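You operate a simulated robot arm through the tools that you are given. There is no shell and no other tool. Be economical: measure what you need, move in short steps, check, and stop when the job is done.

The job below is to be done with a simulated two-armed robot. You get a single attempt, and the scene is never put back.

TASK
Take the strap roll with the largest size on its label from the top of the grey sheet rack and leave it in the green bin. Pick up the blue film roll from the lower board of the small grey shelf with one hand, pass it to the other hand and put it on the bottom shelf of the low rack. Open the grey drawer, fetch the green label corner piece from the inside of the grey drawer and set it on the top of the grey sheet rack and shut the drawer again. Put the blue paper pack on the top shelf of the blue rack. Put the blue barrel sensor on top of the white paper pack. Pull the blue drawer open. Any order will do. Set down upright: film roll, green label corner piece, blue barrel sensor.

Only the result counts: the job must be done as asked and must still hold three seconds after the hand-in. Knocking over, shifting, dropping, spilling or breaking anything else fails it. Flat cloth is picked up by pressing the open fingertips on it (5 to 10 N) and closing them slowly along it; thin cloth reads only 2 to 8 mm in the jaws.

THE ROBOT
Two 7-joint arms with two-finger parallel grippers on one trunk, on a base that drives. Base frame: it is fixed to the floor where the robot stands at the start and does not move with it; the origin is under the middle of the robot, x ahead of it, y to its left, z up. Readings come in mm, degrees, newtons and seconds.
The left shoulder is at the start at [50, 165, 1180], the right one opposite. With the tool pointing down near the work surface each hand reaches from about 100 to 400 mm from the robot's upright axis, wherever it stands, measured 20 degrees to its own side. Places, roughly: blue barrel sensor (4x4x7 cm) [-4000, 300, 900]; blue drawer [-2500, 400, 700]; blue paper pack (7x11x4 cm) [-5300, -1300, 500]; bottom shelf of the low rack [-5500, -500, 300]; film roll [-1250, 500, 500]; green bin [-3500, 250, 1000]; green label corner piece (5x5x6 cm) [-3300, 400, 700]; grey drawer [-3100, 400, 700]; strap roll [500, 0, 750]; top of the grey sheet rack (22x54 cm) [640, 100, 820]; top shelf of the blue rack [-5500, -1300, 1400]; white paper pack (7x11x4 cm) [-5300, -1700, 500]. Payload 3.91 kg a hand.
The TCP of each hand is the grasp point between the finger pads, 30 mm short of the fingertips. In the tool frame z runs along the fingers and y along their closing line. Largest opening 110 mm; finger width 20, thickness 10; the body of the gripper, 48 by 112 mm, starts 55 mm behind the TCP.
Orientation is that of the tool frame in the base frame, as a unit quaternion [w, x, y, z]. With the fingers straight down and closing along the base's y, the tool's x points along the base's -x, its y along +y and its z along -z.

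THE INTERFACE
- The arms move only by the tool send_rows. It takes "left_motion", "right_motion" or both (then of equal length, played together; a hand with none holds still); each is a list of rows, each a list of 6 numbers: the shift along the tool's x, y, z in units of 40 mm (1.0 is 40 mm), then the turn, a rotation vector about the tool's x, y, z in units of 6 degrees (1.0 is 6 degrees). In form: [[tx, ty, tz, rx, ry, rz], ...]. A call has 1 to 20 rows; each row shifts and turns the commanded pose from where the row before left it, along the tool's axes as they then stand. "left_claw" and "right_claw" are, for a hand that has rows, the opening, from 0 (shut) to 1 (fully open), set as the call begins (left out, the last holds). A call with a number of a shift or a turn outside -1 to 1 is refused whole. Each row takes 0.2 s and may step no farther than 50 mm and 8.6 degrees from the row before; otherwise, or with a gripper value out of range, the whole call is refused. A pose out of reach is approached as far as the arm can. The call stops where the force on the tool passes 40 N (or 10 N more than at its start, if that is more) or the arm is blocked; 0.2 s more then pass. The fingers move at their own pace (about 45 mm/s each) and stop on an object; they squeeze with about 36 N. The grip force told is the motor's: it shows also when the fingers shut on nothing. Time passes only in rows, and 0.2 s behind the last, so rows that do not move let the fingers close. The reply holds the time, the measured pose of the TCP, the force on the tool along the base axes, the opening and the grip force, in the units named above and with some noise, with the torque about the TCP (base axes, N m) and any sound that the robot's microphone picked up.
- Cameras (640 x 400 px; columns grow to the right, rows downward): "scene" is now at [112.8, 3.9, 1338.7]; the picture's right is [0.02, -1.00, 0.00], its down [-0.68, -0.01, -0.74] and it looks along [0.74, 0.02, -0.68] (base axes); focal length 255 px, centre (320, 200). "left" rides on the left gripper at [72, -17, -103] in its tool frame; the picture's right is [0.23, 0.97, 0.00], its down [-0.76, 0.18, -0.62] and it looks along [-0.61, 0.14, 0.78] (tool axes); focal length 222 px, centre (320, 200). "right" rides on the right gripper at [72, 17, -103] in its tool frame; the picture's right is [-0.23, 0.97, 0.00], its down [-0.76, -0.18, -0.62] and it looks along [-0.61, -0.14, 0.78] (tool axes); focal length 222 px, centre (320, 200). There is no depth. A picture from a camera that has moved, and an enlarged one, comes with that camera's place and axes in the base frame and with its lens.
- snapshot(camera): a new picture of that camera. The clock stands still meanwhile.
- lift_body(by): slides the trunk up (or, below 0, down) by that many mm; the arms and the scene camera ride with it, the base frame stays. It gives what a move gives, with no picture.
- base_move(legs): drives the robot by 1 to 6 legs, each [ahead, left, turn to the left] in mm, mm and degrees, along the robot's own axes; the way and the turn of a leg run together, so that a leg with both is an arc; at most 1500 mm and 180 degrees a leg. The arms and the cameras ride along, it lands a little off, and it stops where it bumps. It gives what a move gives.
- turn_head(pan, tilt): turns the head with the scene camera to pan (to the left, within 80 degrees either way) and tilt (down, from -29 to 69), counted from straight ahead of the robot. It gives what a move gives.
- inspect(camera, box): a new picture of the part [left, top, right, bottom] of that camera's present view, enlarged. The clock stands still meanwhile.
- hand_in(): hands the job in; it is judged then, once.

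Work in short steps. Places have to be worked out from the pictures, the camera data and where the tool is seen: move nearer, look again, correct. Check each grasp and each placing, and mend what went wrong. You have 207 turns and 202 pictures in all, those below and enlarged ones among them. Open the grippers and draw the arms clear of the work before you hand the job in, unless the task says otherwise; then end with one line.

The tools are called after "Request:" as a command line: name --argument value ..., lists and objects as JSON in quotes. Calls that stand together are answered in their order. send_rows: Moves the arms, as the interface text tells. Its arguments: {"type":"object","properties":{"left_motion":{"type":"array"},"left_claw":{"type":"number"},"right_motion":{"type":"array"},"right_claw":{"type":"number"}},"required":[]} The other tools are called the same way: lift_body (by) slides the trunk up or down; base_move (legs) drives the base; turn_head (pan, tilt) turns the head that bears the scene camera; snapshot (camera) takes a picture; inspect (camera, box) takes an enlarged picture of a part of a camera's view; hand_in () hands the job in.

At the start:

```text
t: 0.0
left_position: [321.6, 141.6, 1056.0]
left_tool_rot: [0.001, 0.0, 1.0, -0.001]
left_ft_force: [0.8, -0.2, 0.6]
left_wrist_torque: [0.02, -0.03, -0.01]
left_gripper_width: 110.1
left_grasp_force: 0.2
right_position: [397.9, -120.9, 1033.5]
right_tool_rot: [0.0, 0.0, 1.0, 0.0]
right_ft_force: [0.1, -0.2, 0.3]
right_wrist_torque: [0.0, 0.02, -0.07]
right_gripper_width: 110.1
right_grasp_force: 0.0
trunk travel left (down, up): [-400.0, 103.0]
robot x, y, heading: [2.9, 0.6, 0.1]
head pan, tilt: [1.2, 42.6]
```

scene: 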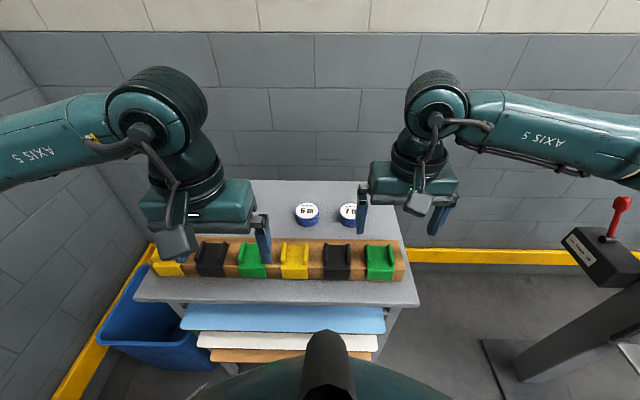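
right: 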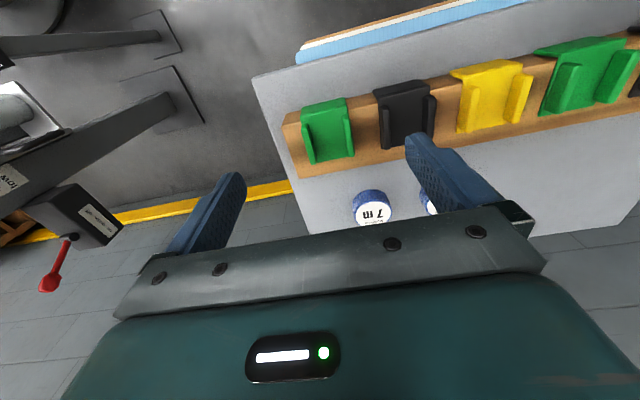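
left: 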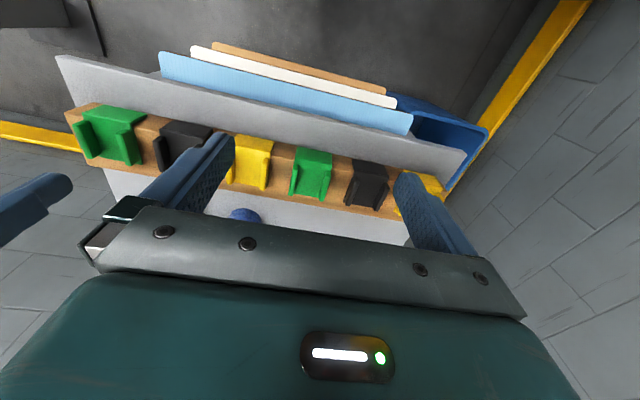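

I see strap rolls on the rack top behind the corner holders; I'll enlarge the labels.

Request:
inspect --camera "scene" --box '[240, 170, 420, 290]'

Request:
inspect --camera "right" --box '[280, 140, 480, 240]'

```text
3.33 times, centred on (330, 230) of scene
camera zoom: at [112.8, 3.9, 1338.7], right [0.02, -1.0, 0.0], down [-0.68, -0.01, -0.74], along [0.74, 0.02, -0.68], focal length 851 px, centre (287, 100)
```

zoom: 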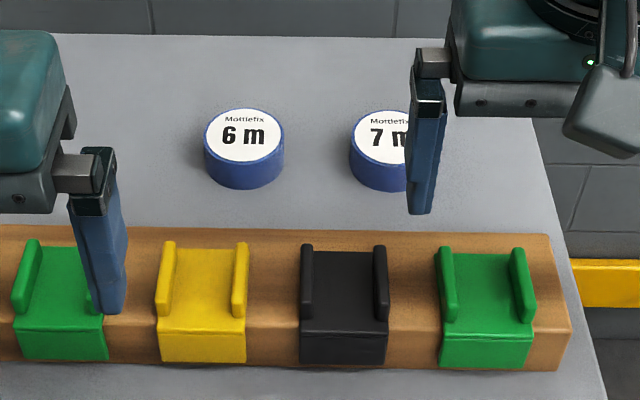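

```text
3.20 times, centred on (380, 190) of right
camera zoom: at [325.5, -103.4, 1135.2], right [0.23, 0.97, 0.0], down [0.76, -0.18, 0.62], along [0.61, -0.14, -0.78], focal length 711 px, centre (128, 232)
```

zoom: 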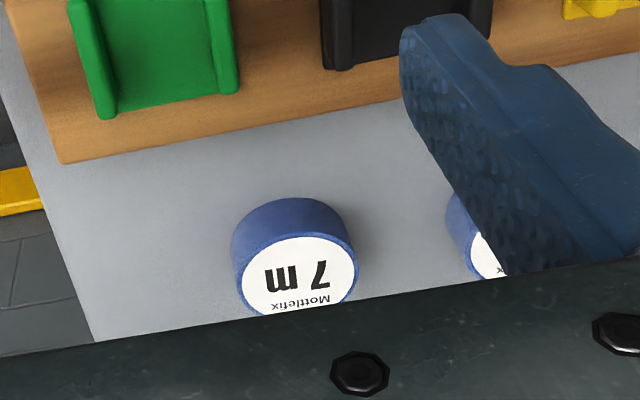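

Two rolls show (6 m, 7 m); more might hide behind the left gripper. I raise the left hand and look, with head tilted to check clearance in front of the rack.

Request:
send_rows --left_motion '[[1, 0, -1, 0, 0, 0], [1, 0, -1, 0, 0, 0], [0, 0, -1, 0, 0, 0], [0, 0, -1, 0, 0, 0]]'

Request:
snapshot --camera "scene"

Request:
snapshot --camera "left"

Request:
turn_head --pan 0 --tilt 68

Request:
snapshot --camera "scene"

```text
refused: row 1 steps farther than a row can; nothing moved
```

```text
196 pictures are left
camera scene: at [112.8, 3.9, 1338.7], right [0.02, -1.0, 0.0], down [-0.68, -0.01, -0.74], along [0.74, 0.02, -0.68], focal length 255 px, centre (320, 200)
```

scene: 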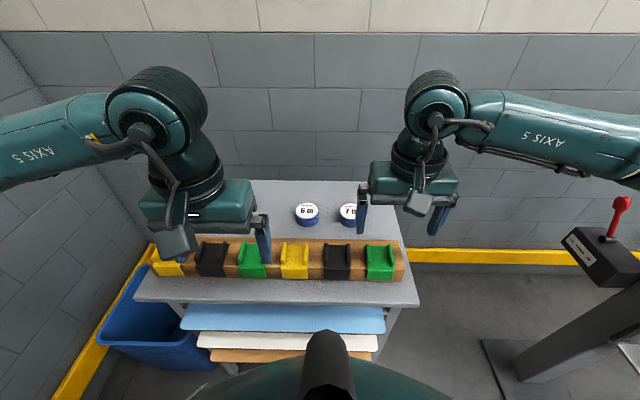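

```text
195 pictures are left
camera left: at [249.3, 125.9, 1157.9], right [-0.23, 0.97, 0.0], down [0.76, 0.18, 0.62], along [0.61, 0.14, -0.78], focal length 222 px, centre (320, 200)
```

left: 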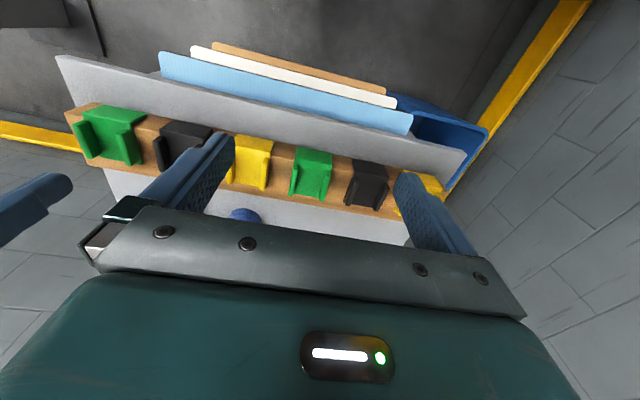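

```text
t: 0.9
left_position: [323.7, 143.0, 1054.4]
left_tool_rot: [0.0, -0.001, 1.0, -0.001]
left_ft_force: [-0.4, 0.1, -0.3]
left_wrist_torque: [0.03, 0.02, 0.02]
left_gripper_width: 109.9
left_grasp_force: 0.1
right_position: [398.7, -120.2, 1031.8]
right_tool_rot: [0.0, -0.001, 1.0, 0.0]
right_ft_force: [-0.2, -0.2, -0.4]
right_wrist_torque: [-0.01, -0.03, 0.0]
right_gripper_width: 110.0
right_grasp_force: 0.1
trunk travel left (down, up): [-400.0, 103.0]
robot x, y, heading: [-0.7, -2.1, -0.1]
head pan, tilt: [0.0, 68.0]
```

```text
194 pictures are left
camera scene: at [86.6, 2.1, 1307.2], right [0.0, -1.0, 0.0], down [-0.93, 0.0, -0.38], along [0.38, 0.0, -0.93], focal length 255 px, centre (320, 200)
```

scene: 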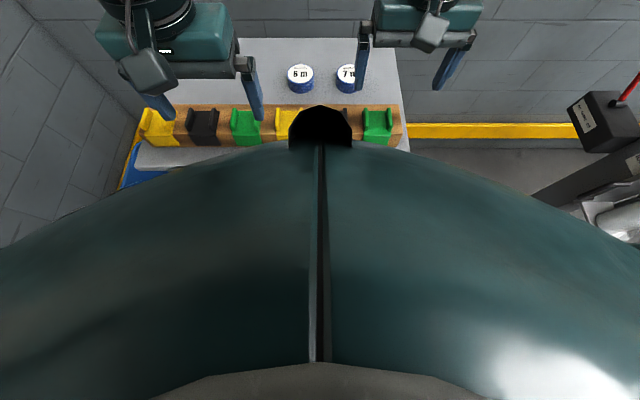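

Steps are limited to 50 mm total; I lift the left hand with smaller rows and look from the standard tilt.

Request:
send_rows --left_motion '[[0.8, 0.8, 0, 0, 0, 0], [0.8, 0.8, 0, 0, 0, 0], [0.8, 0.8, 0, 0, 0, 0], [0, 1, 0, 0, 0, 0], [0, 1, 0, 0, 0, 0]]'

Request:
turn_head --pan 0 --tilt 45

Request:
snapshot --camera "scene"

```text
t: 2.1
left_position: [261.1, 318.6, 1066.9]
left_tool_rot: [0.0, -0.002, 1.0, -0.001]
left_ft_force: [0.0, 0.0, 0.0]
left_wrist_torque: [-0.02, 0.0, 0.01]
left_gripper_width: 109.9
left_grasp_force: 0.0
left hand out of reach, approached as far as the arm can: row 2, 3
right_position: [397.7, -120.2, 1032.5]
right_tool_rot: [-0.001, -0.001, 1.0, -0.001]
right_ft_force: [0.4, 0.4, -0.1]
right_wrist_torque: [0.0, -0.03, -0.04]
right_gripper_width: 110.2
right_grasp_force: 0.1
trunk travel left (down, up): [-400.0, 103.0]
robot x, y, heading: [1.4, 0.9, 0.0]
head pan, tilt: [0.0, 68.0]
```

```text
t: 3.0
left_position: [262.0, 317.1, 1066.1]
left_tool_rot: [0.001, -0.001, 1.0, -0.002]
left_ft_force: [0.2, -0.4, -0.3]
left_wrist_torque: [-0.02, 0.0, -0.03]
left_gripper_width: 110.2
left_grasp_force: 0.0
right_position: [399.0, -119.8, 1031.4]
right_tool_rot: [0.0, 0.0, 1.0, 0.0]
right_ft_force: [-0.3, 0.2, 0.3]
right_wrist_torque: [0.0, 0.02, -0.03]
right_gripper_width: 110.0
right_grasp_force: 0.1
trunk travel left (down, up): [-400.0, 103.0]
robot x, y, heading: [3.9, -0.8, -0.1]
head pan, tilt: [0.0, 45.0]
```

```text
193 pictures are left
camera scene: at [111.0, 2.1, 1335.2], right [0.0, -1.0, 0.0], down [-0.71, 0.0, -0.71], along [0.71, 0.0, -0.71], focal length 255 px, centre (320, 200)
```

scene: 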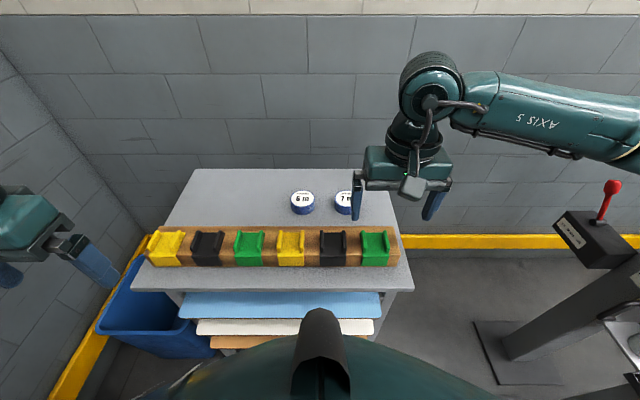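

Only 6 m and 7 m rolls: the 7 m one is the target at about [610, -68]. I drive closer a bit and look from the right wrist camera.

Request:
base_move --legs '[[130, 40, 0]]'

Request:
snapshot --camera "right"

Request:
snapshot --camera "scene"

Request:
snapshot --camera "left"

```text
t: 4.3
left_position: [377.6, 353.2, 1067.1]
left_tool_rot: [0.0, 0.001, 1.0, -0.002]
left_ft_force: [-0.5, -0.6, 0.2]
left_wrist_torque: [0.0, -0.02, -0.01]
left_gripper_width: 110.1
left_grasp_force: 0.0
right_position: [513.6, -85.1, 1032.4]
right_tool_rot: [0.001, 0.002, 1.0, 0.0]
right_ft_force: [-0.3, 0.0, 0.4]
right_wrist_torque: [0.01, 0.02, -0.02]
right_gripper_width: 109.8
right_grasp_force: 0.1
trunk travel left (down, up): [-400.0, 103.0]
robot x, y, heading: [113.5, 36.4, -0.6]
head pan, tilt: [0.0, 45.0]
stopped in leg 1: the robot was blocked; the commanded pose is now the measured one
```

```text
192 pictures are left
camera right: at [439.8, -67.9, 1135.4], right [0.23, 0.97, 0.0], down [0.76, -0.18, 0.62], along [0.61, -0.14, -0.78], focal length 222 px, centre (320, 200)
```

right: 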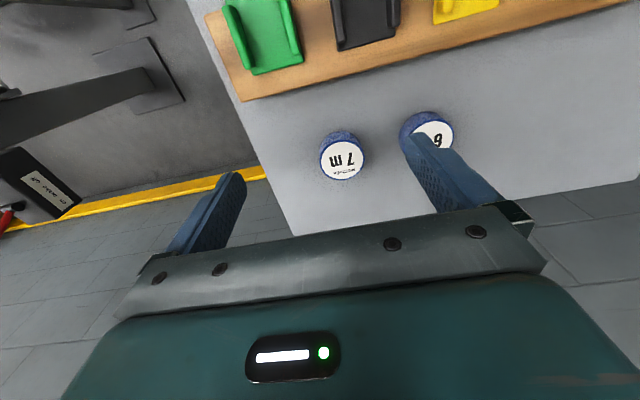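

```text
191 pictures are left
camera scene: at [225.1, 38.1, 1335.4], right [0.0, -1.0, 0.0], down [-0.71, 0.0, -0.71], along [0.71, 0.0, -0.71], focal length 255 px, centre (320, 200)
```

scene: 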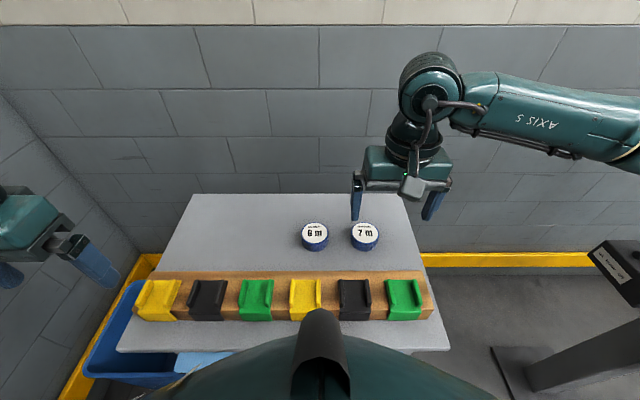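

```text
190 pictures are left
camera left: at [304.8, 336.8, 1169.8], right [-0.23, 0.97, 0.0], down [0.76, 0.18, 0.62], along [0.61, 0.14, -0.78], focal length 222 px, centre (320, 200)
```

left: 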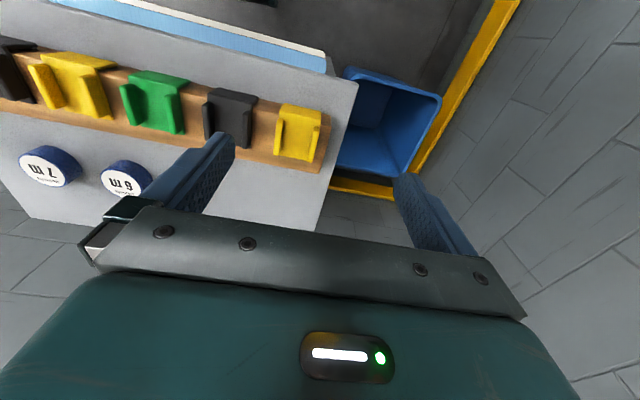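

Base is blocked by the rack at x≈113 so I back off a hair. 7 m roll triangulates to about [603, -70], top z≈842. I'll tilt the right tool forward ~36° to gain reach, moving forward.

Request:
base_move --legs '[[-8, 0, 0.5]]'

Request:
send_rows --right_motion '[[0, 0, 0, 0, -1, 0], [0, 0, 0, 0, -1, 0], [0, 0, 0, 0, -1, 0], [0, 0, 0, 0, -1, 0], [0, 0, 0, 0, -1, 0], [0, 0, 0, 0, -1, 0], [-0.55, 0.2, 0.4, 0, 0, 0], [-0.55, 0.2, 0.4, 0, 0, 0]]' --right_claw 1

Request:
snapshot --camera "right"

```text
t: 5.1
left_position: [368.8, 355.5, 1067.5]
left_tool_rot: [0.0, -0.003, 1.0, -0.001]
left_ft_force: [0.2, 0.2, 0.0]
left_wrist_torque: [0.0, -0.01, 0.01]
left_gripper_width: 110.0
left_grasp_force: 0.0
right_position: [508.6, -81.1, 1031.5]
right_tool_rot: [0.001, -0.001, 1.0, 0.001]
right_ft_force: [-0.1, 0.6, -0.3]
right_wrist_torque: [0.01, 0.02, -0.03]
right_gripper_width: 110.1
right_grasp_force: 0.1
trunk travel left (down, up): [-400.0, 103.0]
robot x, y, heading: [107.7, 33.8, 0.2]
head pan, tilt: [0.0, 45.0]
```

```text
t: 6.9
left_position: [369.0, 356.4, 1065.8]
left_tool_rot: [0.0, -0.003, 1.0, -0.002]
left_ft_force: [0.5, -0.7, -0.3]
left_wrist_torque: [0.02, 0.0, 0.01]
left_gripper_width: 110.0
left_grasp_force: 0.0
right_position: [563.2, -63.7, 1033.0]
right_tool_rot: [0.309, -0.002, 0.951, 0.001]
right_ft_force: [0.6, 0.3, 0.0]
right_wrist_torque: [-0.01, 0.01, -0.01]
right_gripper_width: 110.3
right_grasp_force: 0.0
trunk travel left (down, up): [-400.0, 103.0]
robot x, y, heading: [109.8, 38.0, 0.1]
head pan, tilt: [0.0, 45.0]
```

```text
189 pictures are left
camera right: at [442.9, -47.6, 1073.2], right [0.18, 0.97, 0.13], down [0.25, -0.18, 0.95], along [0.95, -0.14, -0.28], focal length 222 px, centre (320, 200)
```

right: 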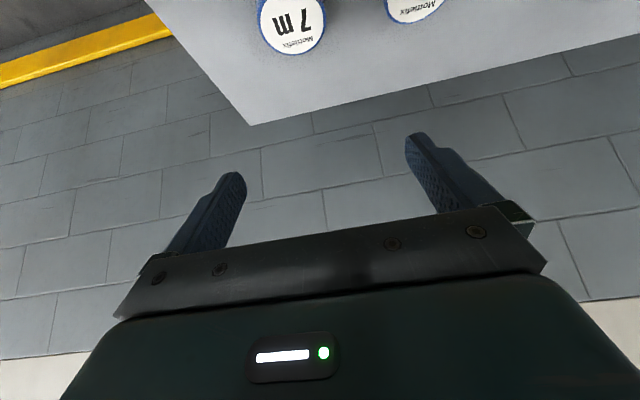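

Roll refined to [600, -73]. To keep the wrist camera clear of the holders I reduce tilt to 18° and test the forward reach at this height.

Request:
send_rows --right_motion '[[0, 0, 0, 0, 1, 0], [0, 0, 0, 0, 1, 0], [0, 0, 0, 0, 1, 0], [-0.45, -0.12, 0.15, 0, 0, 0], [-0.45, -0.12, 0.15, 0, 0, 0]]'

Request:
inspect --camera "scene" --box '[260, 200, 460, 325]'

```text
t: 8.1
left_position: [368.2, 355.4, 1065.7]
left_tool_rot: [-0.001, -0.004, 1.0, -0.002]
left_ft_force: [0.2, -0.6, -0.1]
left_wrist_torque: [0.0, 0.03, 0.01]
left_gripper_width: 109.8
left_grasp_force: 0.1
right_position: [599.7, -74.3, 1032.2]
right_tool_rot: [0.157, -0.003, 0.988, 0.0]
right_ft_force: [-0.1, 0.3, 0.4]
right_wrist_torque: [0.02, 0.02, -0.01]
right_gripper_width: 109.8
right_grasp_force: 0.1
trunk travel left (down, up): [-400.0, 103.0]
robot x, y, heading: [111.2, 35.1, 0.3]
head pan, tilt: [0.0, 45.0]
```

```text
3.20 times, centred on (360, 262) of scene
camera zoom: at [218.7, 39.4, 1335.2], right [0.01, -1.0, 0.0], down [-0.71, 0.0, -0.71], along [0.71, 0.0, -0.71], focal length 817 px, centre (192, 0)
```

zoom: 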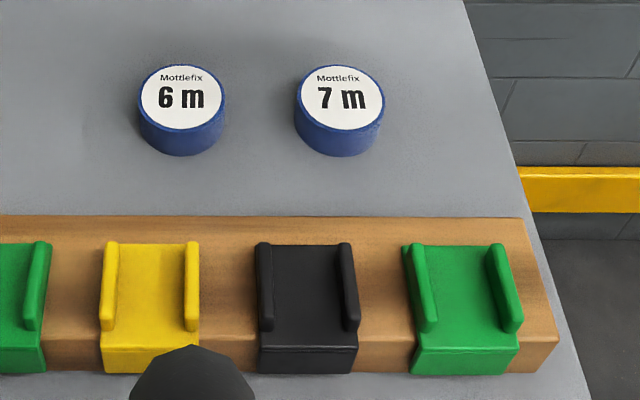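

Reach is fine. Descending 150 mm straight down above the roll, then looking.

Request:
send_rows --right_motion '[[0.309, 0, 0.951, 0, 0, 0], [0.309, 0, 0.951, 0, 0, 0], [0.309, 0, 0.951, 0, 0, 0], [0.2, 0, 0.62, 0, 0, 0], [0, 0, 0, 0, 0, 0]]'

Request:
snapshot --camera "right"

Request:
snapshot --camera "scene"

```text
t: 9.3
left_position: [369.7, 355.8, 1066.4]
left_tool_rot: [0.001, -0.003, 1.0, -0.002]
left_ft_force: [0.1, -0.2, -1.0]
left_wrist_torque: [-0.03, 0.0, 0.02]
left_gripper_width: 110.0
left_grasp_force: 0.1
right_position: [601.9, -74.1, 885.8]
right_tool_rot: [0.156, -0.002, 0.988, 0.001]
right_ft_force: [0.6, 0.1, -0.3]
right_wrist_torque: [0.01, -0.01, -0.01]
right_gripper_width: 110.0
right_grasp_force: 0.2
trunk travel left (down, up): [-400.0, 103.0]
robot x, y, heading: [105.9, 35.5, 0.1]
head pan, tilt: [0.0, 45.0]
```

```text
187 pictures are left
camera right: at [499.4, -58.2, 961.3], right [0.21, 0.97, 0.07], down [0.53, -0.18, 0.83], along [0.82, -0.14, -0.56], focal length 222 px, centre (320, 200)
```

right: 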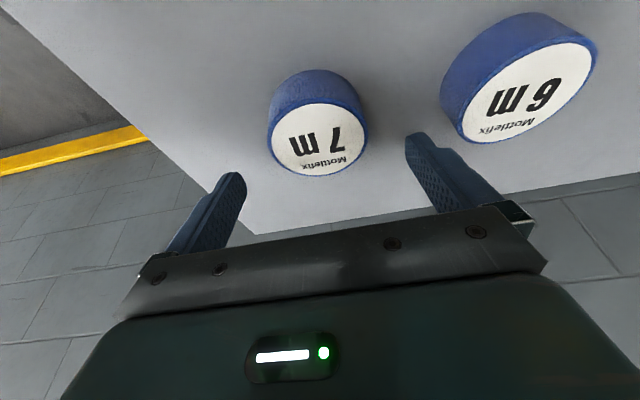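

```text
186 pictures are left
camera scene: at [218.5, 39.4, 1335.2], right [0.01, -1.0, 0.0], down [-0.71, 0.0, -0.71], along [0.71, 0.0, -0.71], focal length 255 px, centre (320, 200)
```

scene: 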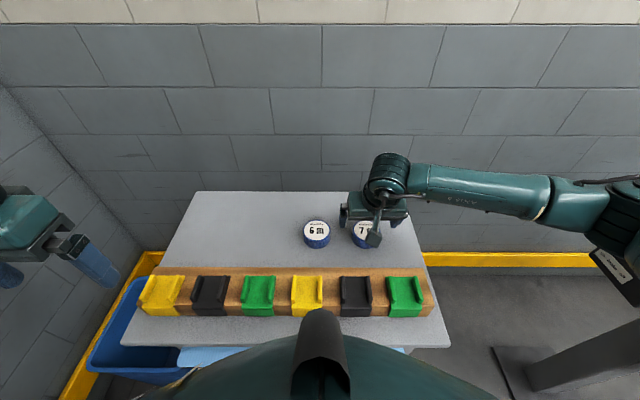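

Roll at [603,-72], well between the fingers. Descend ~40 mm more and grip.

Request:
send_rows --right_motion '[[0.309, 0.03, 0.951, 0, 0, 0], [0.06, 0, 0.2, 0, 0, 0]]'

Request:
send_rows --right_motion '[[0, 0, 0, 0, 0, 0], [0, 0, 0, 0, 0, 0], [0, 0, 0, 0, 0, 0], [0, 0, 0, 0, 0, 0], [0, 0, 0, 0, 0, 0]]' --right_claw 0

Request:
snapshot --camera "right"

```text
t: 9.8
left_position: [366.3, 355.7, 1067.9]
left_tool_rot: [0.0, -0.002, 1.0, -0.002]
left_ft_force: [-0.1, -1.1, -0.1]
left_wrist_torque: [0.01, 0.01, -0.03]
left_gripper_width: 110.3
left_grasp_force: 0.0
right_position: [599.7, -72.4, 851.3]
right_tool_rot: [0.163, 0.0, 0.987, 0.0]
right_ft_force: [-20.3, -2.8, 26.4]
right_wrist_torque: [-1.61, 0.61, -1.12]
right_gripper_width: 110.0
right_grasp_force: 0.0
trunk travel left (down, up): [-400.0, 103.0]
robot x, y, heading: [106.1, 37.8, 0.5]
head pan, tilt: [0.0, 45.0]
stopped in row 2 (right hand): the force on the tool passed its limit at 49 N (the readings are from after the stop); the commanded pose is now the measured one
```

```text
t: 11.0
left_position: [365.9, 354.3, 1067.7]
left_tool_rot: [0.0, -0.004, 1.0, -0.001]
left_ft_force: [0.1, -1.1, -0.4]
left_wrist_torque: [0.01, 0.01, 0.02]
left_gripper_width: 110.0
left_grasp_force: 0.1
right_position: [603.6, -74.4, 851.8]
right_tool_rot: [0.167, 0.001, 0.986, 0.0]
right_ft_force: [-2.9, -14.8, 35.9]
right_wrist_torque: [-1.25, -0.07, 0.02]
right_gripper_width: 65.2
right_grasp_force: 35.9
trunk travel left (down, up): [-400.0, 103.0]
robot x, y, heading: [108.8, 36.9, 0.2]
head pan, tilt: [0.0, 45.0]
```

```text
185 pictures are left
camera right: at [500.4, -57.4, 925.0], right [0.21, 0.97, 0.08], down [0.51, -0.18, 0.84], along [0.83, -0.14, -0.54], focal length 222 px, centre (320, 200)
```

right: 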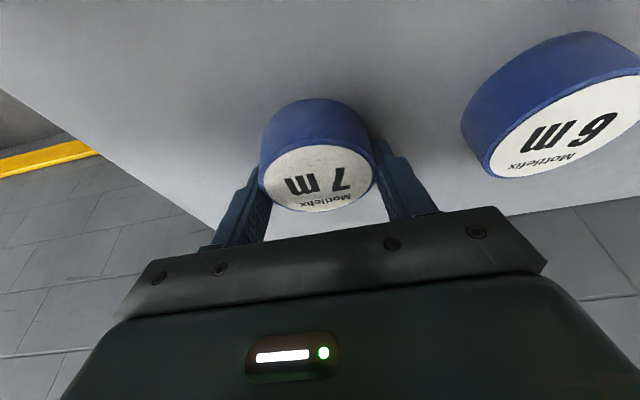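

Gripped at 65 mm (fingertips touched the table at z≈820). Lift up and check.

Request:
send_rows --right_motion '[[-0.309, 0, -0.951, 0, 0, 0], [-0.309, 0, -0.951, 0, 0, 0], [-0.309, 0, -0.951, 0, 0, 0], [-0.309, 0, -0.951, 0, 0, 0], [-0.309, 0, -0.951, 0, 0, 0], [0, 0, 0, 0, 1, 0], [0, 0, 0, 0, 1, 0], [0, 0, 0, 0, 1, 0]]'

Request:
snapshot --camera "scene"

Request:
snapshot --camera "right"

```text
t: 12.8
left_position: [369.0, 355.7, 1066.2]
left_tool_rot: [-0.001, -0.003, 1.0, -0.002]
left_ft_force: [-0.6, -0.6, 0.6]
left_wrist_torque: [0.03, 0.06, -0.05]
left_gripper_width: 110.2
left_grasp_force: 0.1
right_position: [601.2, -73.8, 1046.7]
right_tool_rot: [0.006, -0.002, 1.0, 0.001]
right_ft_force: [-0.2, 0.0, -0.2]
right_wrist_torque: [-0.02, -0.02, 0.0]
right_gripper_width: 0.1
right_grasp_force: 36.0
trunk travel left (down, up): [-400.0, 103.0]
robot x, y, heading: [108.0, 38.5, 0.3]
head pan, tilt: [0.0, 45.0]
```

```text
184 pictures are left
camera scene: at [218.5, 39.2, 1335.2], right [0.0, -1.0, 0.0], down [-0.71, 0.0, -0.71], along [0.71, 0.0, -0.71], focal length 255 px, centre (320, 200)
```

scene: 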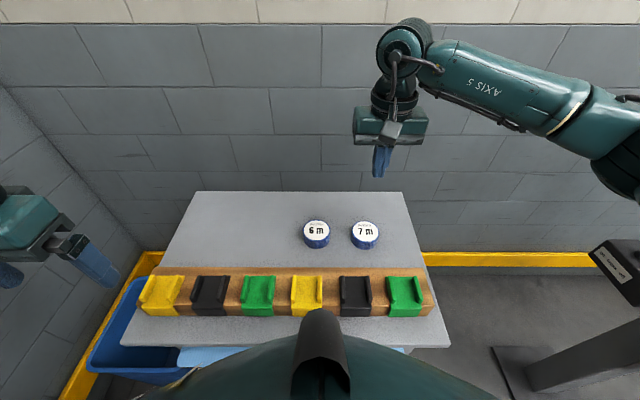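

```text
183 pictures are left
camera right: at [526.4, -56.4, 1150.0], right [0.22, 0.97, 0.0], down [0.76, -0.18, 0.63], along [0.61, -0.14, -0.78], focal length 222 px, centre (320, 200)
```

right: 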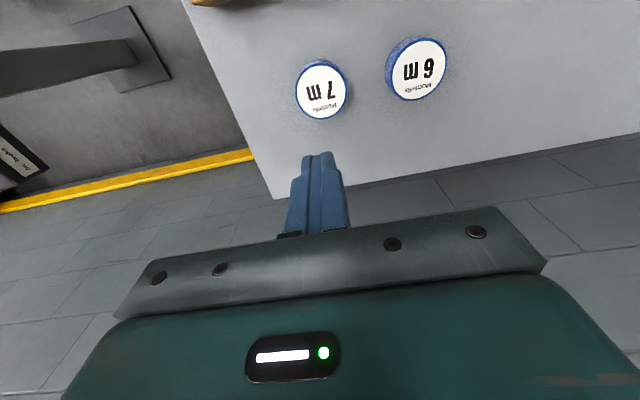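

The roll slipped: rim top is actually at z≈849, so it sat ~15 mm nearer than the tips. It still stands at about [590,-68]. I open, and with the tool vertical descend to z≈900 at that spot, then look.

Request:
send_rows --right_motion '[[0.28, 0.14, 0, 0, 0, 0], [0, 0, 1, 0, 0, 0], [0, 0, 1, 0, 0, 0], [0, 0, 1, 0, 0, 0], [0, 0, 0.6, 0, 0, 0], [0, 0, 0, 0, 0, 0]]' --right_claw 1

Request:
snapshot --camera "right"

```text
t: 14.2
left_position: [368.8, 354.6, 1066.8]
left_tool_rot: [0.0, -0.003, 1.0, -0.002]
left_ft_force: [0.1, -0.6, -0.2]
left_wrist_torque: [0.03, 0.01, -0.01]
left_gripper_width: 109.7
left_grasp_force: 0.0
right_position: [590.7, -65.9, 900.7]
right_tool_rot: [0.005, -0.001, 1.0, 0.001]
right_ft_force: [0.3, 0.6, 0.2]
right_wrist_torque: [-0.02, -0.03, -0.02]
right_gripper_width: 110.1
right_grasp_force: 0.1
trunk travel left (down, up): [-400.0, 103.0]
robot x, y, heading: [108.6, 36.5, 0.5]
head pan, tilt: [0.0, 45.0]
```

```text
182 pictures are left
camera right: at [517.3, -50.9, 1004.1], right [0.22, 0.97, 0.0], down [0.76, -0.18, 0.63], along [0.62, -0.14, -0.78], focal length 222 px, centre (320, 200)
```

right: 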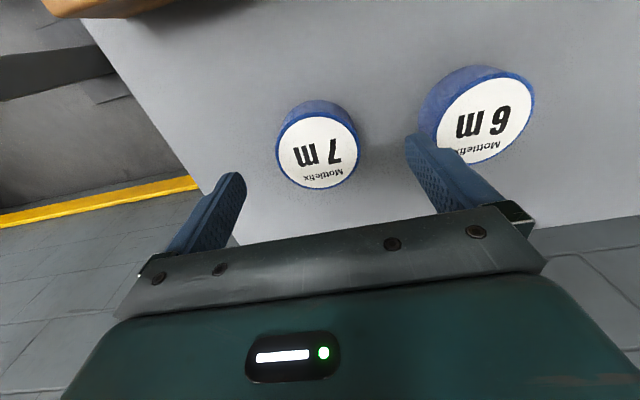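

Roll at [591,-69] confirmed under the tool. Descend to tips ≈3 mm above the top and grip.

Request:
send_rows --right_motion '[[0, -0.08, 0.6, 0, 0, 0], [0, 0, 0.55, 0, 0, 0], [0, 0, 0, 0, 0, 0]]'

Request:
send_rows --right_motion '[[0, 0, 0, 0, 0, 0], [0, 0, 0, 0, 0, 0], [0, 0, 0, 0, 0, 0], [0, 0, 0, 0, 0, 0], [0, 0, 0, 0, 0, 0], [0, 0, -0.4, 0, 0, 0], [0, 0, -0.4, 0, 0, 0], [0, 0, -0.4, 0, 0, 0]]' --right_claw 0

Request:
snapshot --camera "right"

```text
t: 15.0
left_position: [367.2, 355.2, 1065.2]
left_tool_rot: [0.0, -0.004, 1.0, -0.002]
left_ft_force: [-0.2, -0.3, -0.7]
left_wrist_torque: [-0.03, -0.01, -0.01]
left_gripper_width: 110.2
left_grasp_force: 0.2
right_position: [592.1, -69.3, 856.6]
right_tool_rot: [0.005, -0.002, 1.0, 0.0]
right_ft_force: [0.1, 0.6, 0.2]
right_wrist_torque: [-0.02, -0.02, -0.04]
right_gripper_width: 110.1
right_grasp_force: 0.0
trunk travel left (down, up): [-400.0, 103.0]
robot x, y, heading: [106.4, 36.9, 0.2]
head pan, tilt: [0.0, 45.0]
```

```text
t: 16.8
left_position: [368.7, 354.4, 1064.6]
left_tool_rot: [-0.001, -0.002, 1.0, -0.001]
left_ft_force: [0.0, 0.7, -0.2]
left_wrist_torque: [0.01, -0.06, -0.02]
left_gripper_width: 110.2
left_grasp_force: 0.1
right_position: [590.9, -71.2, 904.7]
right_tool_rot: [0.005, -0.002, 1.0, 0.0]
right_ft_force: [-0.4, -0.4, -0.9]
right_wrist_torque: [0.0, 0.01, 0.0]
right_gripper_width: 64.8
right_grasp_force: 36.0
trunk travel left (down, up): [-400.0, 103.0]
robot x, y, heading: [107.6, 35.0, 0.3]
head pan, tilt: [0.0, 45.0]
```

```text
181 pictures are left
camera right: at [516.5, -54.6, 1006.4], right [0.22, 0.97, 0.0], down [0.76, -0.18, 0.63], along [0.62, -0.14, -0.78], focal length 222 px, centre (320, 200)
```

right: 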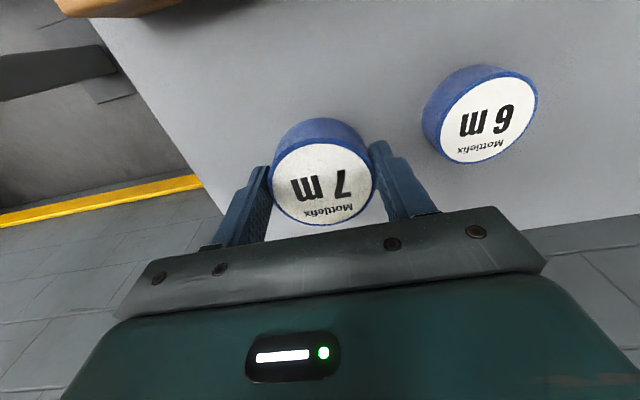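

Held securely. Raise and retract, then back away and look around.

Request:
send_rows --right_motion '[[0, 0, -1, 0, 0, 0], [0, 0, -1, 0, 0, 0], [0, 0, -1, 0, 0, 0], [0, 0, -0.6, 0, 0, 0], [1, 0, 0, 0, 0, 0], [1, 0, 0, 0, 0, 0], [1, 0, 0, 0, 0, 0]]'

Request:
base_move --legs '[[-350, 0, 0]]'

Request:
turn_head --pan 75 --tilt 15

Request:
snapshot --camera "scene"

Request:
turn_head --pan -75 --tilt 15

Request:
snapshot --camera "scene"

```text
t: 18.4
left_position: [367.4, 355.2, 1067.0]
left_tool_rot: [0.0, -0.003, 1.0, -0.001]
left_ft_force: [-0.5, 0.1, 0.0]
left_wrist_torque: [-0.03, -0.01, -0.02]
left_gripper_width: 109.8
left_grasp_force: 0.2
right_position: [469.8, -73.1, 1048.8]
right_tool_rot: [0.004, -0.001, 1.0, 0.001]
right_ft_force: [0.0, 0.3, -1.5]
right_wrist_torque: [-0.02, -0.04, -0.02]
right_gripper_width: 64.5
right_grasp_force: 36.0
trunk travel left (down, up): [-400.0, 103.0]
robot x, y, heading: [109.8, 35.9, 0.4]
head pan, tilt: [0.0, 45.0]
```

```text
t: 20.7
left_position: [23.8, 352.7, 1066.6]
left_tool_rot: [0.001, -0.001, 1.0, -0.001]
left_ft_force: [-0.4, 0.6, 0.2]
left_wrist_torque: [0.04, -0.05, 0.05]
left_gripper_width: 110.2
left_grasp_force: 0.0
right_position: [125.0, -75.7, 1047.3]
right_tool_rot: [0.006, 0.002, 1.0, 0.0]
right_ft_force: [0.3, 0.8, -0.6]
right_wrist_torque: [-0.02, -0.01, 0.03]
right_gripper_width: 65.0
right_grasp_force: 35.8
trunk travel left (down, up): [-400.0, 103.0]
robot x, y, heading: [-237.9, 33.2, -0.1]
head pan, tilt: [0.0, 45.0]
```

```text
t: 22.2
left_position: [24.0, 353.0, 1066.6]
left_tool_rot: [-0.002, -0.001, 1.0, -0.002]
left_ft_force: [0.6, 0.6, 0.6]
left_wrist_torque: [0.02, 0.0, 0.04]
left_gripper_width: 109.9
left_grasp_force: 0.0
right_position: [124.4, -76.1, 1048.1]
right_tool_rot: [0.005, 0.002, 1.0, 0.0]
right_ft_force: [-0.4, -0.6, -1.0]
right_wrist_torque: [-0.01, 0.05, 0.01]
right_gripper_width: 64.8
right_grasp_force: 35.8
trunk travel left (down, up): [-400.0, 103.0]
robot x, y, heading: [-237.1, 36.1, -0.1]
head pan, tilt: [75.0, 15.0]
```

```text
180 pictures are left
camera scene: at [-184.1, 128.2, 1382.0], right [0.97, -0.26, 0.0], down [-0.07, -0.25, -0.97], along [0.25, 0.93, -0.26], focal length 255 px, centre (320, 200)
```

scene: 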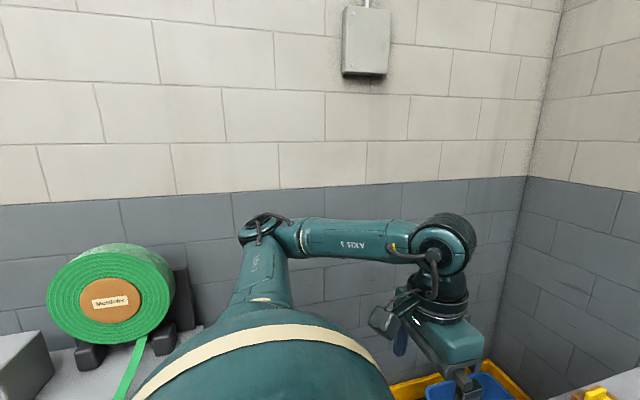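

```text
t: 24.5
left_position: [24.6, 353.4, 1066.9]
left_tool_rot: [-0.001, 0.001, 1.0, -0.002]
left_ft_force: [-1.1, 0.4, 0.2]
left_wrist_torque: [0.01, 0.0, 0.01]
left_gripper_width: 109.7
left_grasp_force: 0.1
right_position: [124.5, -77.1, 1047.9]
right_tool_rot: [0.005, 0.002, 1.0, 0.0]
right_ft_force: [0.0, 0.4, -2.0]
right_wrist_torque: [0.02, 0.03, -0.01]
right_gripper_width: 64.5
right_grasp_force: 36.2
trunk travel left (down, up): [-400.0, 103.0]
robot x, y, heading: [-237.3, 40.5, -0.2]
head pan, tilt: [-75.0, 15.0]
```

```text
179 pictures are left
camera scene: at [-184.4, -52.2, 1382.0], right [-0.97, -0.26, 0.0], down [-0.07, 0.25, -0.97], along [0.25, -0.93, -0.26], focal length 255 px, centre (320, 200)
```

scene: 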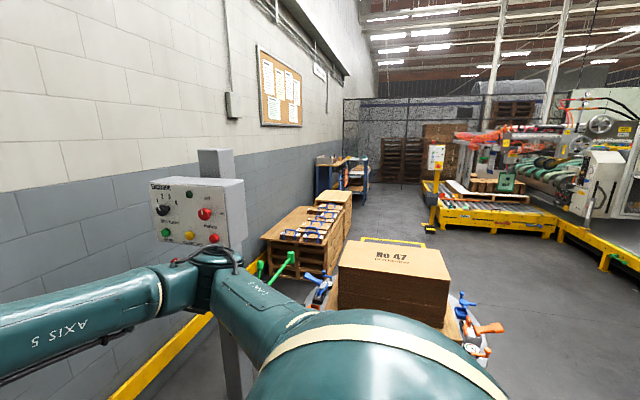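

Furniture runs along the left wall (y+), aisle is clear toward y≈-1000. I shift right 350 mm, turn left 90° to face the wall, and look.

Request:
base_move --legs '[[0, -350, 0], [0, 0, 90]]'

Request:
turn_head --pan 60 --tilt 25

Request:
snapshot --camera "scene"

Request:
turn_head --pan 0 --tilt 40

Request:
snapshot --camera "scene"

```text
t: 32.0
left_position: [-553.9, -50.7, 1066.8]
left_tool_rot: [0.0, -0.706, 0.708, -0.002]
left_ft_force: [0.7, 0.2, -1.0]
left_wrist_torque: [-0.01, 0.04, 0.02]
left_gripper_width: 109.9
left_grasp_force: 0.1
right_position: [-125.7, 46.3, 1048.0]
right_tool_rot: [0.003, -0.705, 0.71, 0.004]
right_ft_force: [-0.2, 0.0, -1.1]
right_wrist_torque: [0.03, 0.01, -0.01]
right_gripper_width: 64.7
right_grasp_force: 35.8
trunk travel left (down, up): [-400.0, 103.0]
robot x, y, heading: [-238.7, -317.0, 89.6]
head pan, tilt: [-75.0, 15.0]
```

```text
t: 34.1
left_position: [-555.0, -49.2, 1066.4]
left_tool_rot: [0.0, -0.706, 0.708, -0.001]
left_ft_force: [0.7, -0.6, -0.6]
left_wrist_torque: [0.01, 0.0, 0.03]
left_gripper_width: 109.7
left_grasp_force: 0.0
right_position: [-125.5, 47.7, 1047.9]
right_tool_rot: [0.003, -0.704, 0.71, 0.004]
right_ft_force: [-0.1, -0.1, -1.1]
right_wrist_torque: [-0.04, 0.02, 0.04]
right_gripper_width: 64.7
right_grasp_force: 35.8
trunk travel left (down, up): [-400.0, 103.0]
robot x, y, heading: [-236.5, -313.6, 89.5]
head pan, tilt: [60.0, 25.0]
```

```text
178 pictures are left
camera scene: at [-318.0, -236.7, 1365.8], right [0.51, 0.86, 0.0], down [0.36, -0.21, -0.91], along [-0.78, 0.46, -0.42], focal length 255 px, centre (320, 200)
```

scene: 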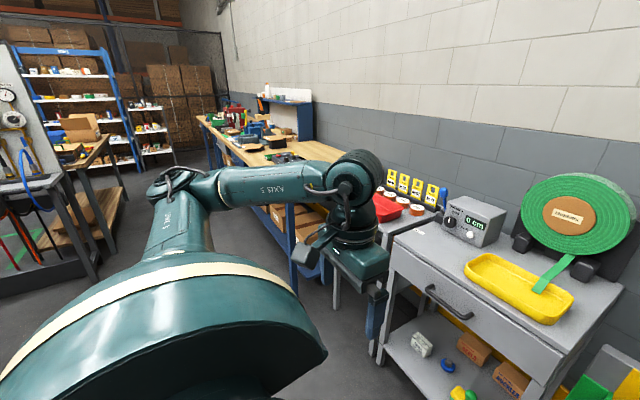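

```text
t: 35.4
left_position: [-554.9, -50.1, 1066.9]
left_tool_rot: [0.0, -0.706, 0.708, -0.003]
left_ft_force: [-0.3, -0.3, 0.4]
left_wrist_torque: [0.02, -0.02, 0.04]
left_gripper_width: 110.0
left_grasp_force: 0.0
right_position: [-125.4, 46.6, 1048.0]
right_tool_rot: [0.003, -0.704, 0.71, 0.003]
right_ft_force: [0.4, 1.0, -1.4]
right_wrist_torque: [-0.03, 0.03, -0.03]
right_gripper_width: 64.5
right_grasp_force: 35.9
trunk travel left (down, up): [-400.0, 103.0]
robot x, y, heading: [-238.7, -315.2, 89.7]
head pan, tilt: [0.0, 40.0]
```

```text
177 pictures are left
camera scene: at [-238.1, -198.2, 1342.5], right [1.0, -0.01, 0.0], down [0.0, -0.64, -0.77], along [0.0, 0.77, -0.64], focal length 255 px, centre (320, 200)
```

scene: 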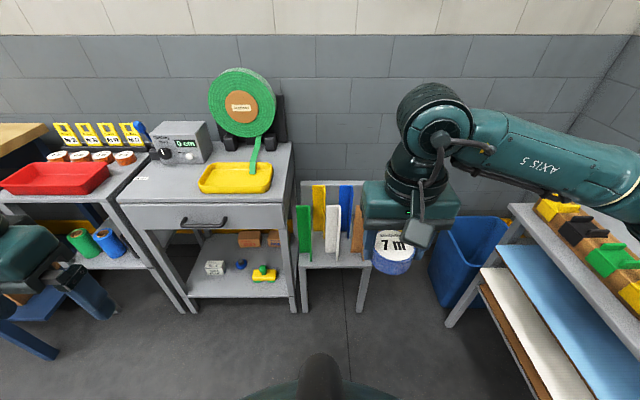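

Clear layout: small shelf with film rolls to the left, then the long bench. I strafe left (toward -x) 1500 + 1500 along y≈-315 and look.

Request:
base_move --legs '[[0, 1500, 0], [0, 800, 0]]'

Request:
turn_head --pan 45 --tilt 30

Request:
snapshot --camera "scene"

Request:
turn_head --pan 0 --tilt 40

Request:
snapshot --camera "scene"

```text
t: 55.4
left_position: [-2811.9, -17.7, 1066.1]
left_tool_rot: [0.001, -0.701, 0.714, -0.002]
left_ft_force: [0.3, 0.3, -0.3]
left_wrist_torque: [0.0, -0.03, 0.0]
left_gripper_width: 110.2
left_grasp_force: 0.1
right_position: [-2380.3, 73.7, 1047.7]
right_tool_rot: [0.004, -0.7, 0.714, 0.004]
right_ft_force: [0.9, 0.4, -1.7]
right_wrist_torque: [-0.02, -0.01, 0.0]
right_gripper_width: 64.5
right_grasp_force: 35.8
trunk travel left (down, up): [-400.0, 103.0]
robot x, y, heading: [-2500.5, -289.2, 88.8]
head pan, tilt: [0.0, 40.0]
```

```text
t: 56.5
left_position: [-2810.2, -17.5, 1066.5]
left_tool_rot: [0.001, -0.701, 0.714, -0.003]
left_ft_force: [0.0, -1.2, 0.3]
left_wrist_torque: [-0.01, 0.0, 0.01]
left_gripper_width: 109.9
left_grasp_force: 0.0
right_position: [-2381.1, 73.5, 1047.2]
right_tool_rot: [0.004, -0.699, 0.715, 0.004]
right_ft_force: [-0.4, 0.7, -1.4]
right_wrist_torque: [-0.03, 0.04, -0.02]
right_gripper_width: 64.6
right_grasp_force: 35.5
trunk travel left (down, up): [-400.0, 103.0]
robot x, y, heading: [-2499.1, -285.6, 88.9]
head pan, tilt: [45.0, 30.0]
```

```text
176 pictures are left
camera scene: at [-2560.6, -190.2, 1357.8], right [0.72, 0.69, 0.0], down [0.35, -0.36, -0.87], along [-0.6, 0.62, -0.5], focal length 255 px, centre (320, 200)
```

scene: 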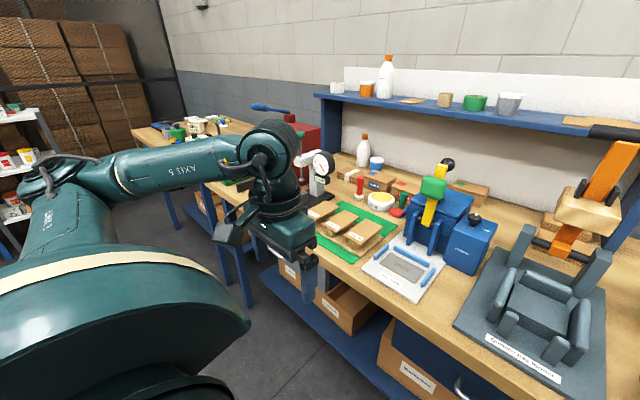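

```text
t: 57.7
left_position: [-2811.7, -17.4, 1066.3]
left_tool_rot: [0.0, -0.701, 0.714, -0.002]
left_ft_force: [-0.1, 0.5, 0.2]
left_wrist_torque: [-0.02, 0.02, -0.02]
left_gripper_width: 110.0
left_grasp_force: 0.0
right_position: [-2380.5, 73.1, 1046.8]
right_tool_rot: [0.004, -0.699, 0.715, 0.003]
right_ft_force: [-0.4, -0.1, -1.1]
right_wrist_torque: [-0.01, 0.0, 0.03]
right_gripper_width: 64.5
right_grasp_force: 36.0
trunk travel left (down, up): [-400.0, 103.0]
robot x, y, heading: [-2501.5, -287.6, 88.9]
head pan, tilt: [0.0, 40.0]
```

```text
175 pictures are left
camera scene: at [-2496.3, -170.5, 1342.5], right [1.0, -0.02, 0.0], down [-0.01, -0.64, -0.77], along [0.01, 0.77, -0.64], focal length 255 px, centre (320, 200)
```

scene: 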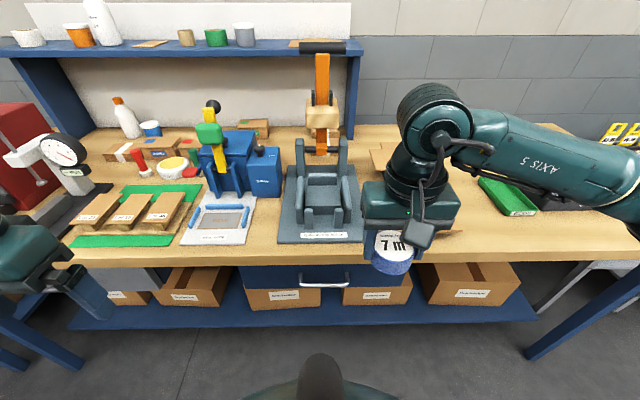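

A blue drawer handle is seen at about [-2480, 235, 720]. Continue left ~850 mm to find the green bin.

Request:
base_move --legs '[[0, 850, 0.5]]'

Request:
snapshot --camera "scene"

Request:
turn_head --pan 40 --tilt 35

Request:
snapshot --camera "scene"

```text
t: 65.6
left_position: [-3674.1, -14.7, 1065.3]
left_tool_rot: [0.001, -0.707, 0.707, -0.002]
left_ft_force: [0.8, 1.4, 0.4]
left_wrist_torque: [-0.03, 0.0, -0.01]
left_gripper_width: 110.2
left_grasp_force: 0.1
right_position: [-3246.3, 84.3, 1047.7]
right_tool_rot: [0.003, -0.706, 0.708, 0.004]
right_ft_force: [0.0, -0.8, -1.6]
right_wrist_torque: [-0.02, 0.04, -0.02]
right_gripper_width: 64.7
right_grasp_force: 36.0
trunk travel left (down, up): [-400.0, 103.0]
robot x, y, heading: [-3362.0, -278.1, 89.6]
head pan, tilt: [0.0, 40.0]
```

```text
174 pictures are left
camera scene: at [-3357.1, -161.3, 1342.5], right [1.0, 0.0, 0.0], down [0.0, -0.64, -0.77], along [0.0, 0.77, -0.64], focal length 255 px, centre (320, 200)
```

scene: 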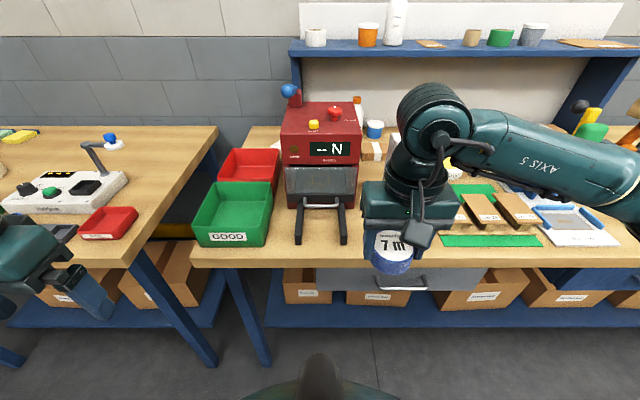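

```text
t: 66.6
left_position: [-3674.4, -14.5, 1066.4]
left_tool_rot: [-0.001, 0.707, -0.707, 0.002]
left_ft_force: [0.3, -0.1, 0.6]
left_wrist_torque: [0.02, 0.0, -0.02]
left_gripper_width: 109.7
left_grasp_force: 0.1
right_position: [-3245.0, 85.7, 1047.8]
right_tool_rot: [0.004, -0.706, 0.709, 0.003]
right_ft_force: [1.3, 0.7, -1.4]
right_wrist_torque: [0.0, 0.0, -0.01]
right_gripper_width: 64.5
right_grasp_force: 35.7
trunk travel left (down, up): [-400.0, 103.0]
robot x, y, heading: [-3355.6, -276.3, 89.7]
head pan, tilt: [40.0, 35.0]
```

```text
173 pictures are left
camera scene: at [-3413.6, -178.7, 1350.0], right [0.77, 0.64, 0.0], down [0.37, -0.44, -0.82], along [-0.53, 0.63, -0.57], focal length 255 px, centre (320, 200)
```

scene: 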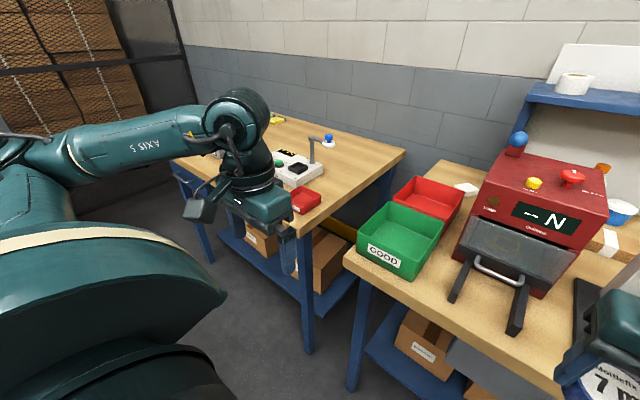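

Green bin (labelled GOOD) centres near [-3545, 275], rim ≈980–1000. I raise both hands, tuck the left, then move so the right hand is above the bin.

Request:
send_rows --left_motion '[[0, -1, 0, 0, 0, 0], [0, -1, 0, 0, 0, 0], [0, -1, 0, 0, 0, 0], [0, 0, -0.5, 0, 0, 0]]' --right_motion '[[0, 0, -0.5, 0, 0, 0], [0, 0, -0.5, 0, 0, 0], [0, 0, -0.5, 0, 0, 0], [0, 0, -0.5, 0, 0, 0]]'

Request:
base_move --legs '[[0, 285, 0], [150, 0, 0]]'

Request:
turn_head --pan 0 --tilt 45

Request:
snapshot --camera "scene"

Request:
snapshot --camera "right"

```text
t: 67.6
left_position: [-3556.1, -15.0, 1085.6]
left_tool_rot: [0.0, 0.708, -0.706, 0.001]
left_ft_force: [0.8, 0.1, 0.0]
left_wrist_torque: [0.02, -0.01, -0.02]
left_gripper_width: 109.9
left_grasp_force: 0.1
right_position: [-3246.1, 84.5, 1126.5]
right_tool_rot: [0.004, -0.706, 0.708, 0.004]
right_ft_force: [0.5, 0.6, -0.9]
right_wrist_torque: [0.01, 0.05, 0.01]
right_gripper_width: 64.8
right_grasp_force: 36.0
trunk travel left (down, up): [-400.0, 103.0]
robot x, y, heading: [-3354.4, -279.0, 90.0]
head pan, tilt: [40.0, 35.0]
```

```text
t: 71.7
left_position: [-3840.1, 134.8, 1085.1]
left_tool_rot: [0.001, -0.706, 0.708, -0.001]
left_ft_force: [0.1, 0.1, -0.2]
left_wrist_torque: [0.0, 0.0, 0.03]
left_gripper_width: 109.9
left_grasp_force: 0.1
right_position: [-3529.2, 234.0, 1126.9]
right_tool_rot: [0.003, -0.705, 0.71, 0.003]
right_ft_force: [-0.5, -0.5, -1.9]
right_wrist_torque: [-0.01, -0.04, -0.03]
right_gripper_width: 64.6
right_grasp_force: 36.1
trunk travel left (down, up): [-400.0, 103.0]
robot x, y, heading: [-3643.6, -129.5, 89.8]
head pan, tilt: [40.0, 35.0]
```

```text
t: 72.8
left_position: [-3841.0, 134.5, 1086.9]
left_tool_rot: [0.0, -0.706, 0.708, -0.002]
left_ft_force: [-0.5, -0.7, 0.0]
left_wrist_torque: [-0.01, 0.0, 0.0]
left_gripper_width: 110.0
left_grasp_force: 0.1
right_position: [-3528.2, 232.1, 1127.2]
right_tool_rot: [0.004, -0.704, 0.71, 0.004]
right_ft_force: [-0.1, -0.2, -0.6]
right_wrist_torque: [-0.01, -0.02, -0.03]
right_gripper_width: 64.6
right_grasp_force: 36.0
trunk travel left (down, up): [-400.0, 103.0]
robot x, y, heading: [-3638.3, -130.0, 89.6]
head pan, tilt: [0.0, 45.0]
```

```text
172 pictures are left
camera scene: at [-3642.5, -16.2, 1335.2], right [1.0, -0.01, 0.0], down [0.0, -0.71, -0.71], along [0.0, 0.71, -0.71], focal length 255 px, centre (320, 200)
```

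scene: 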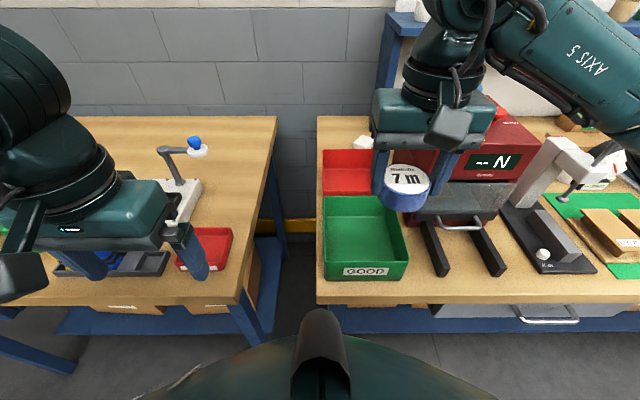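

```text
171 pictures are left
camera right: at [-3547.5, 159.0, 1229.1], right [-0.97, 0.23, 0.0], down [0.18, 0.75, 0.63], along [0.15, 0.61, -0.78], focal length 222 px, centre (320, 200)
```

right: 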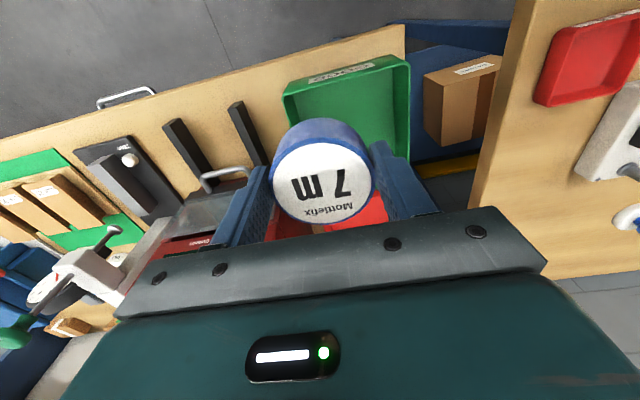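

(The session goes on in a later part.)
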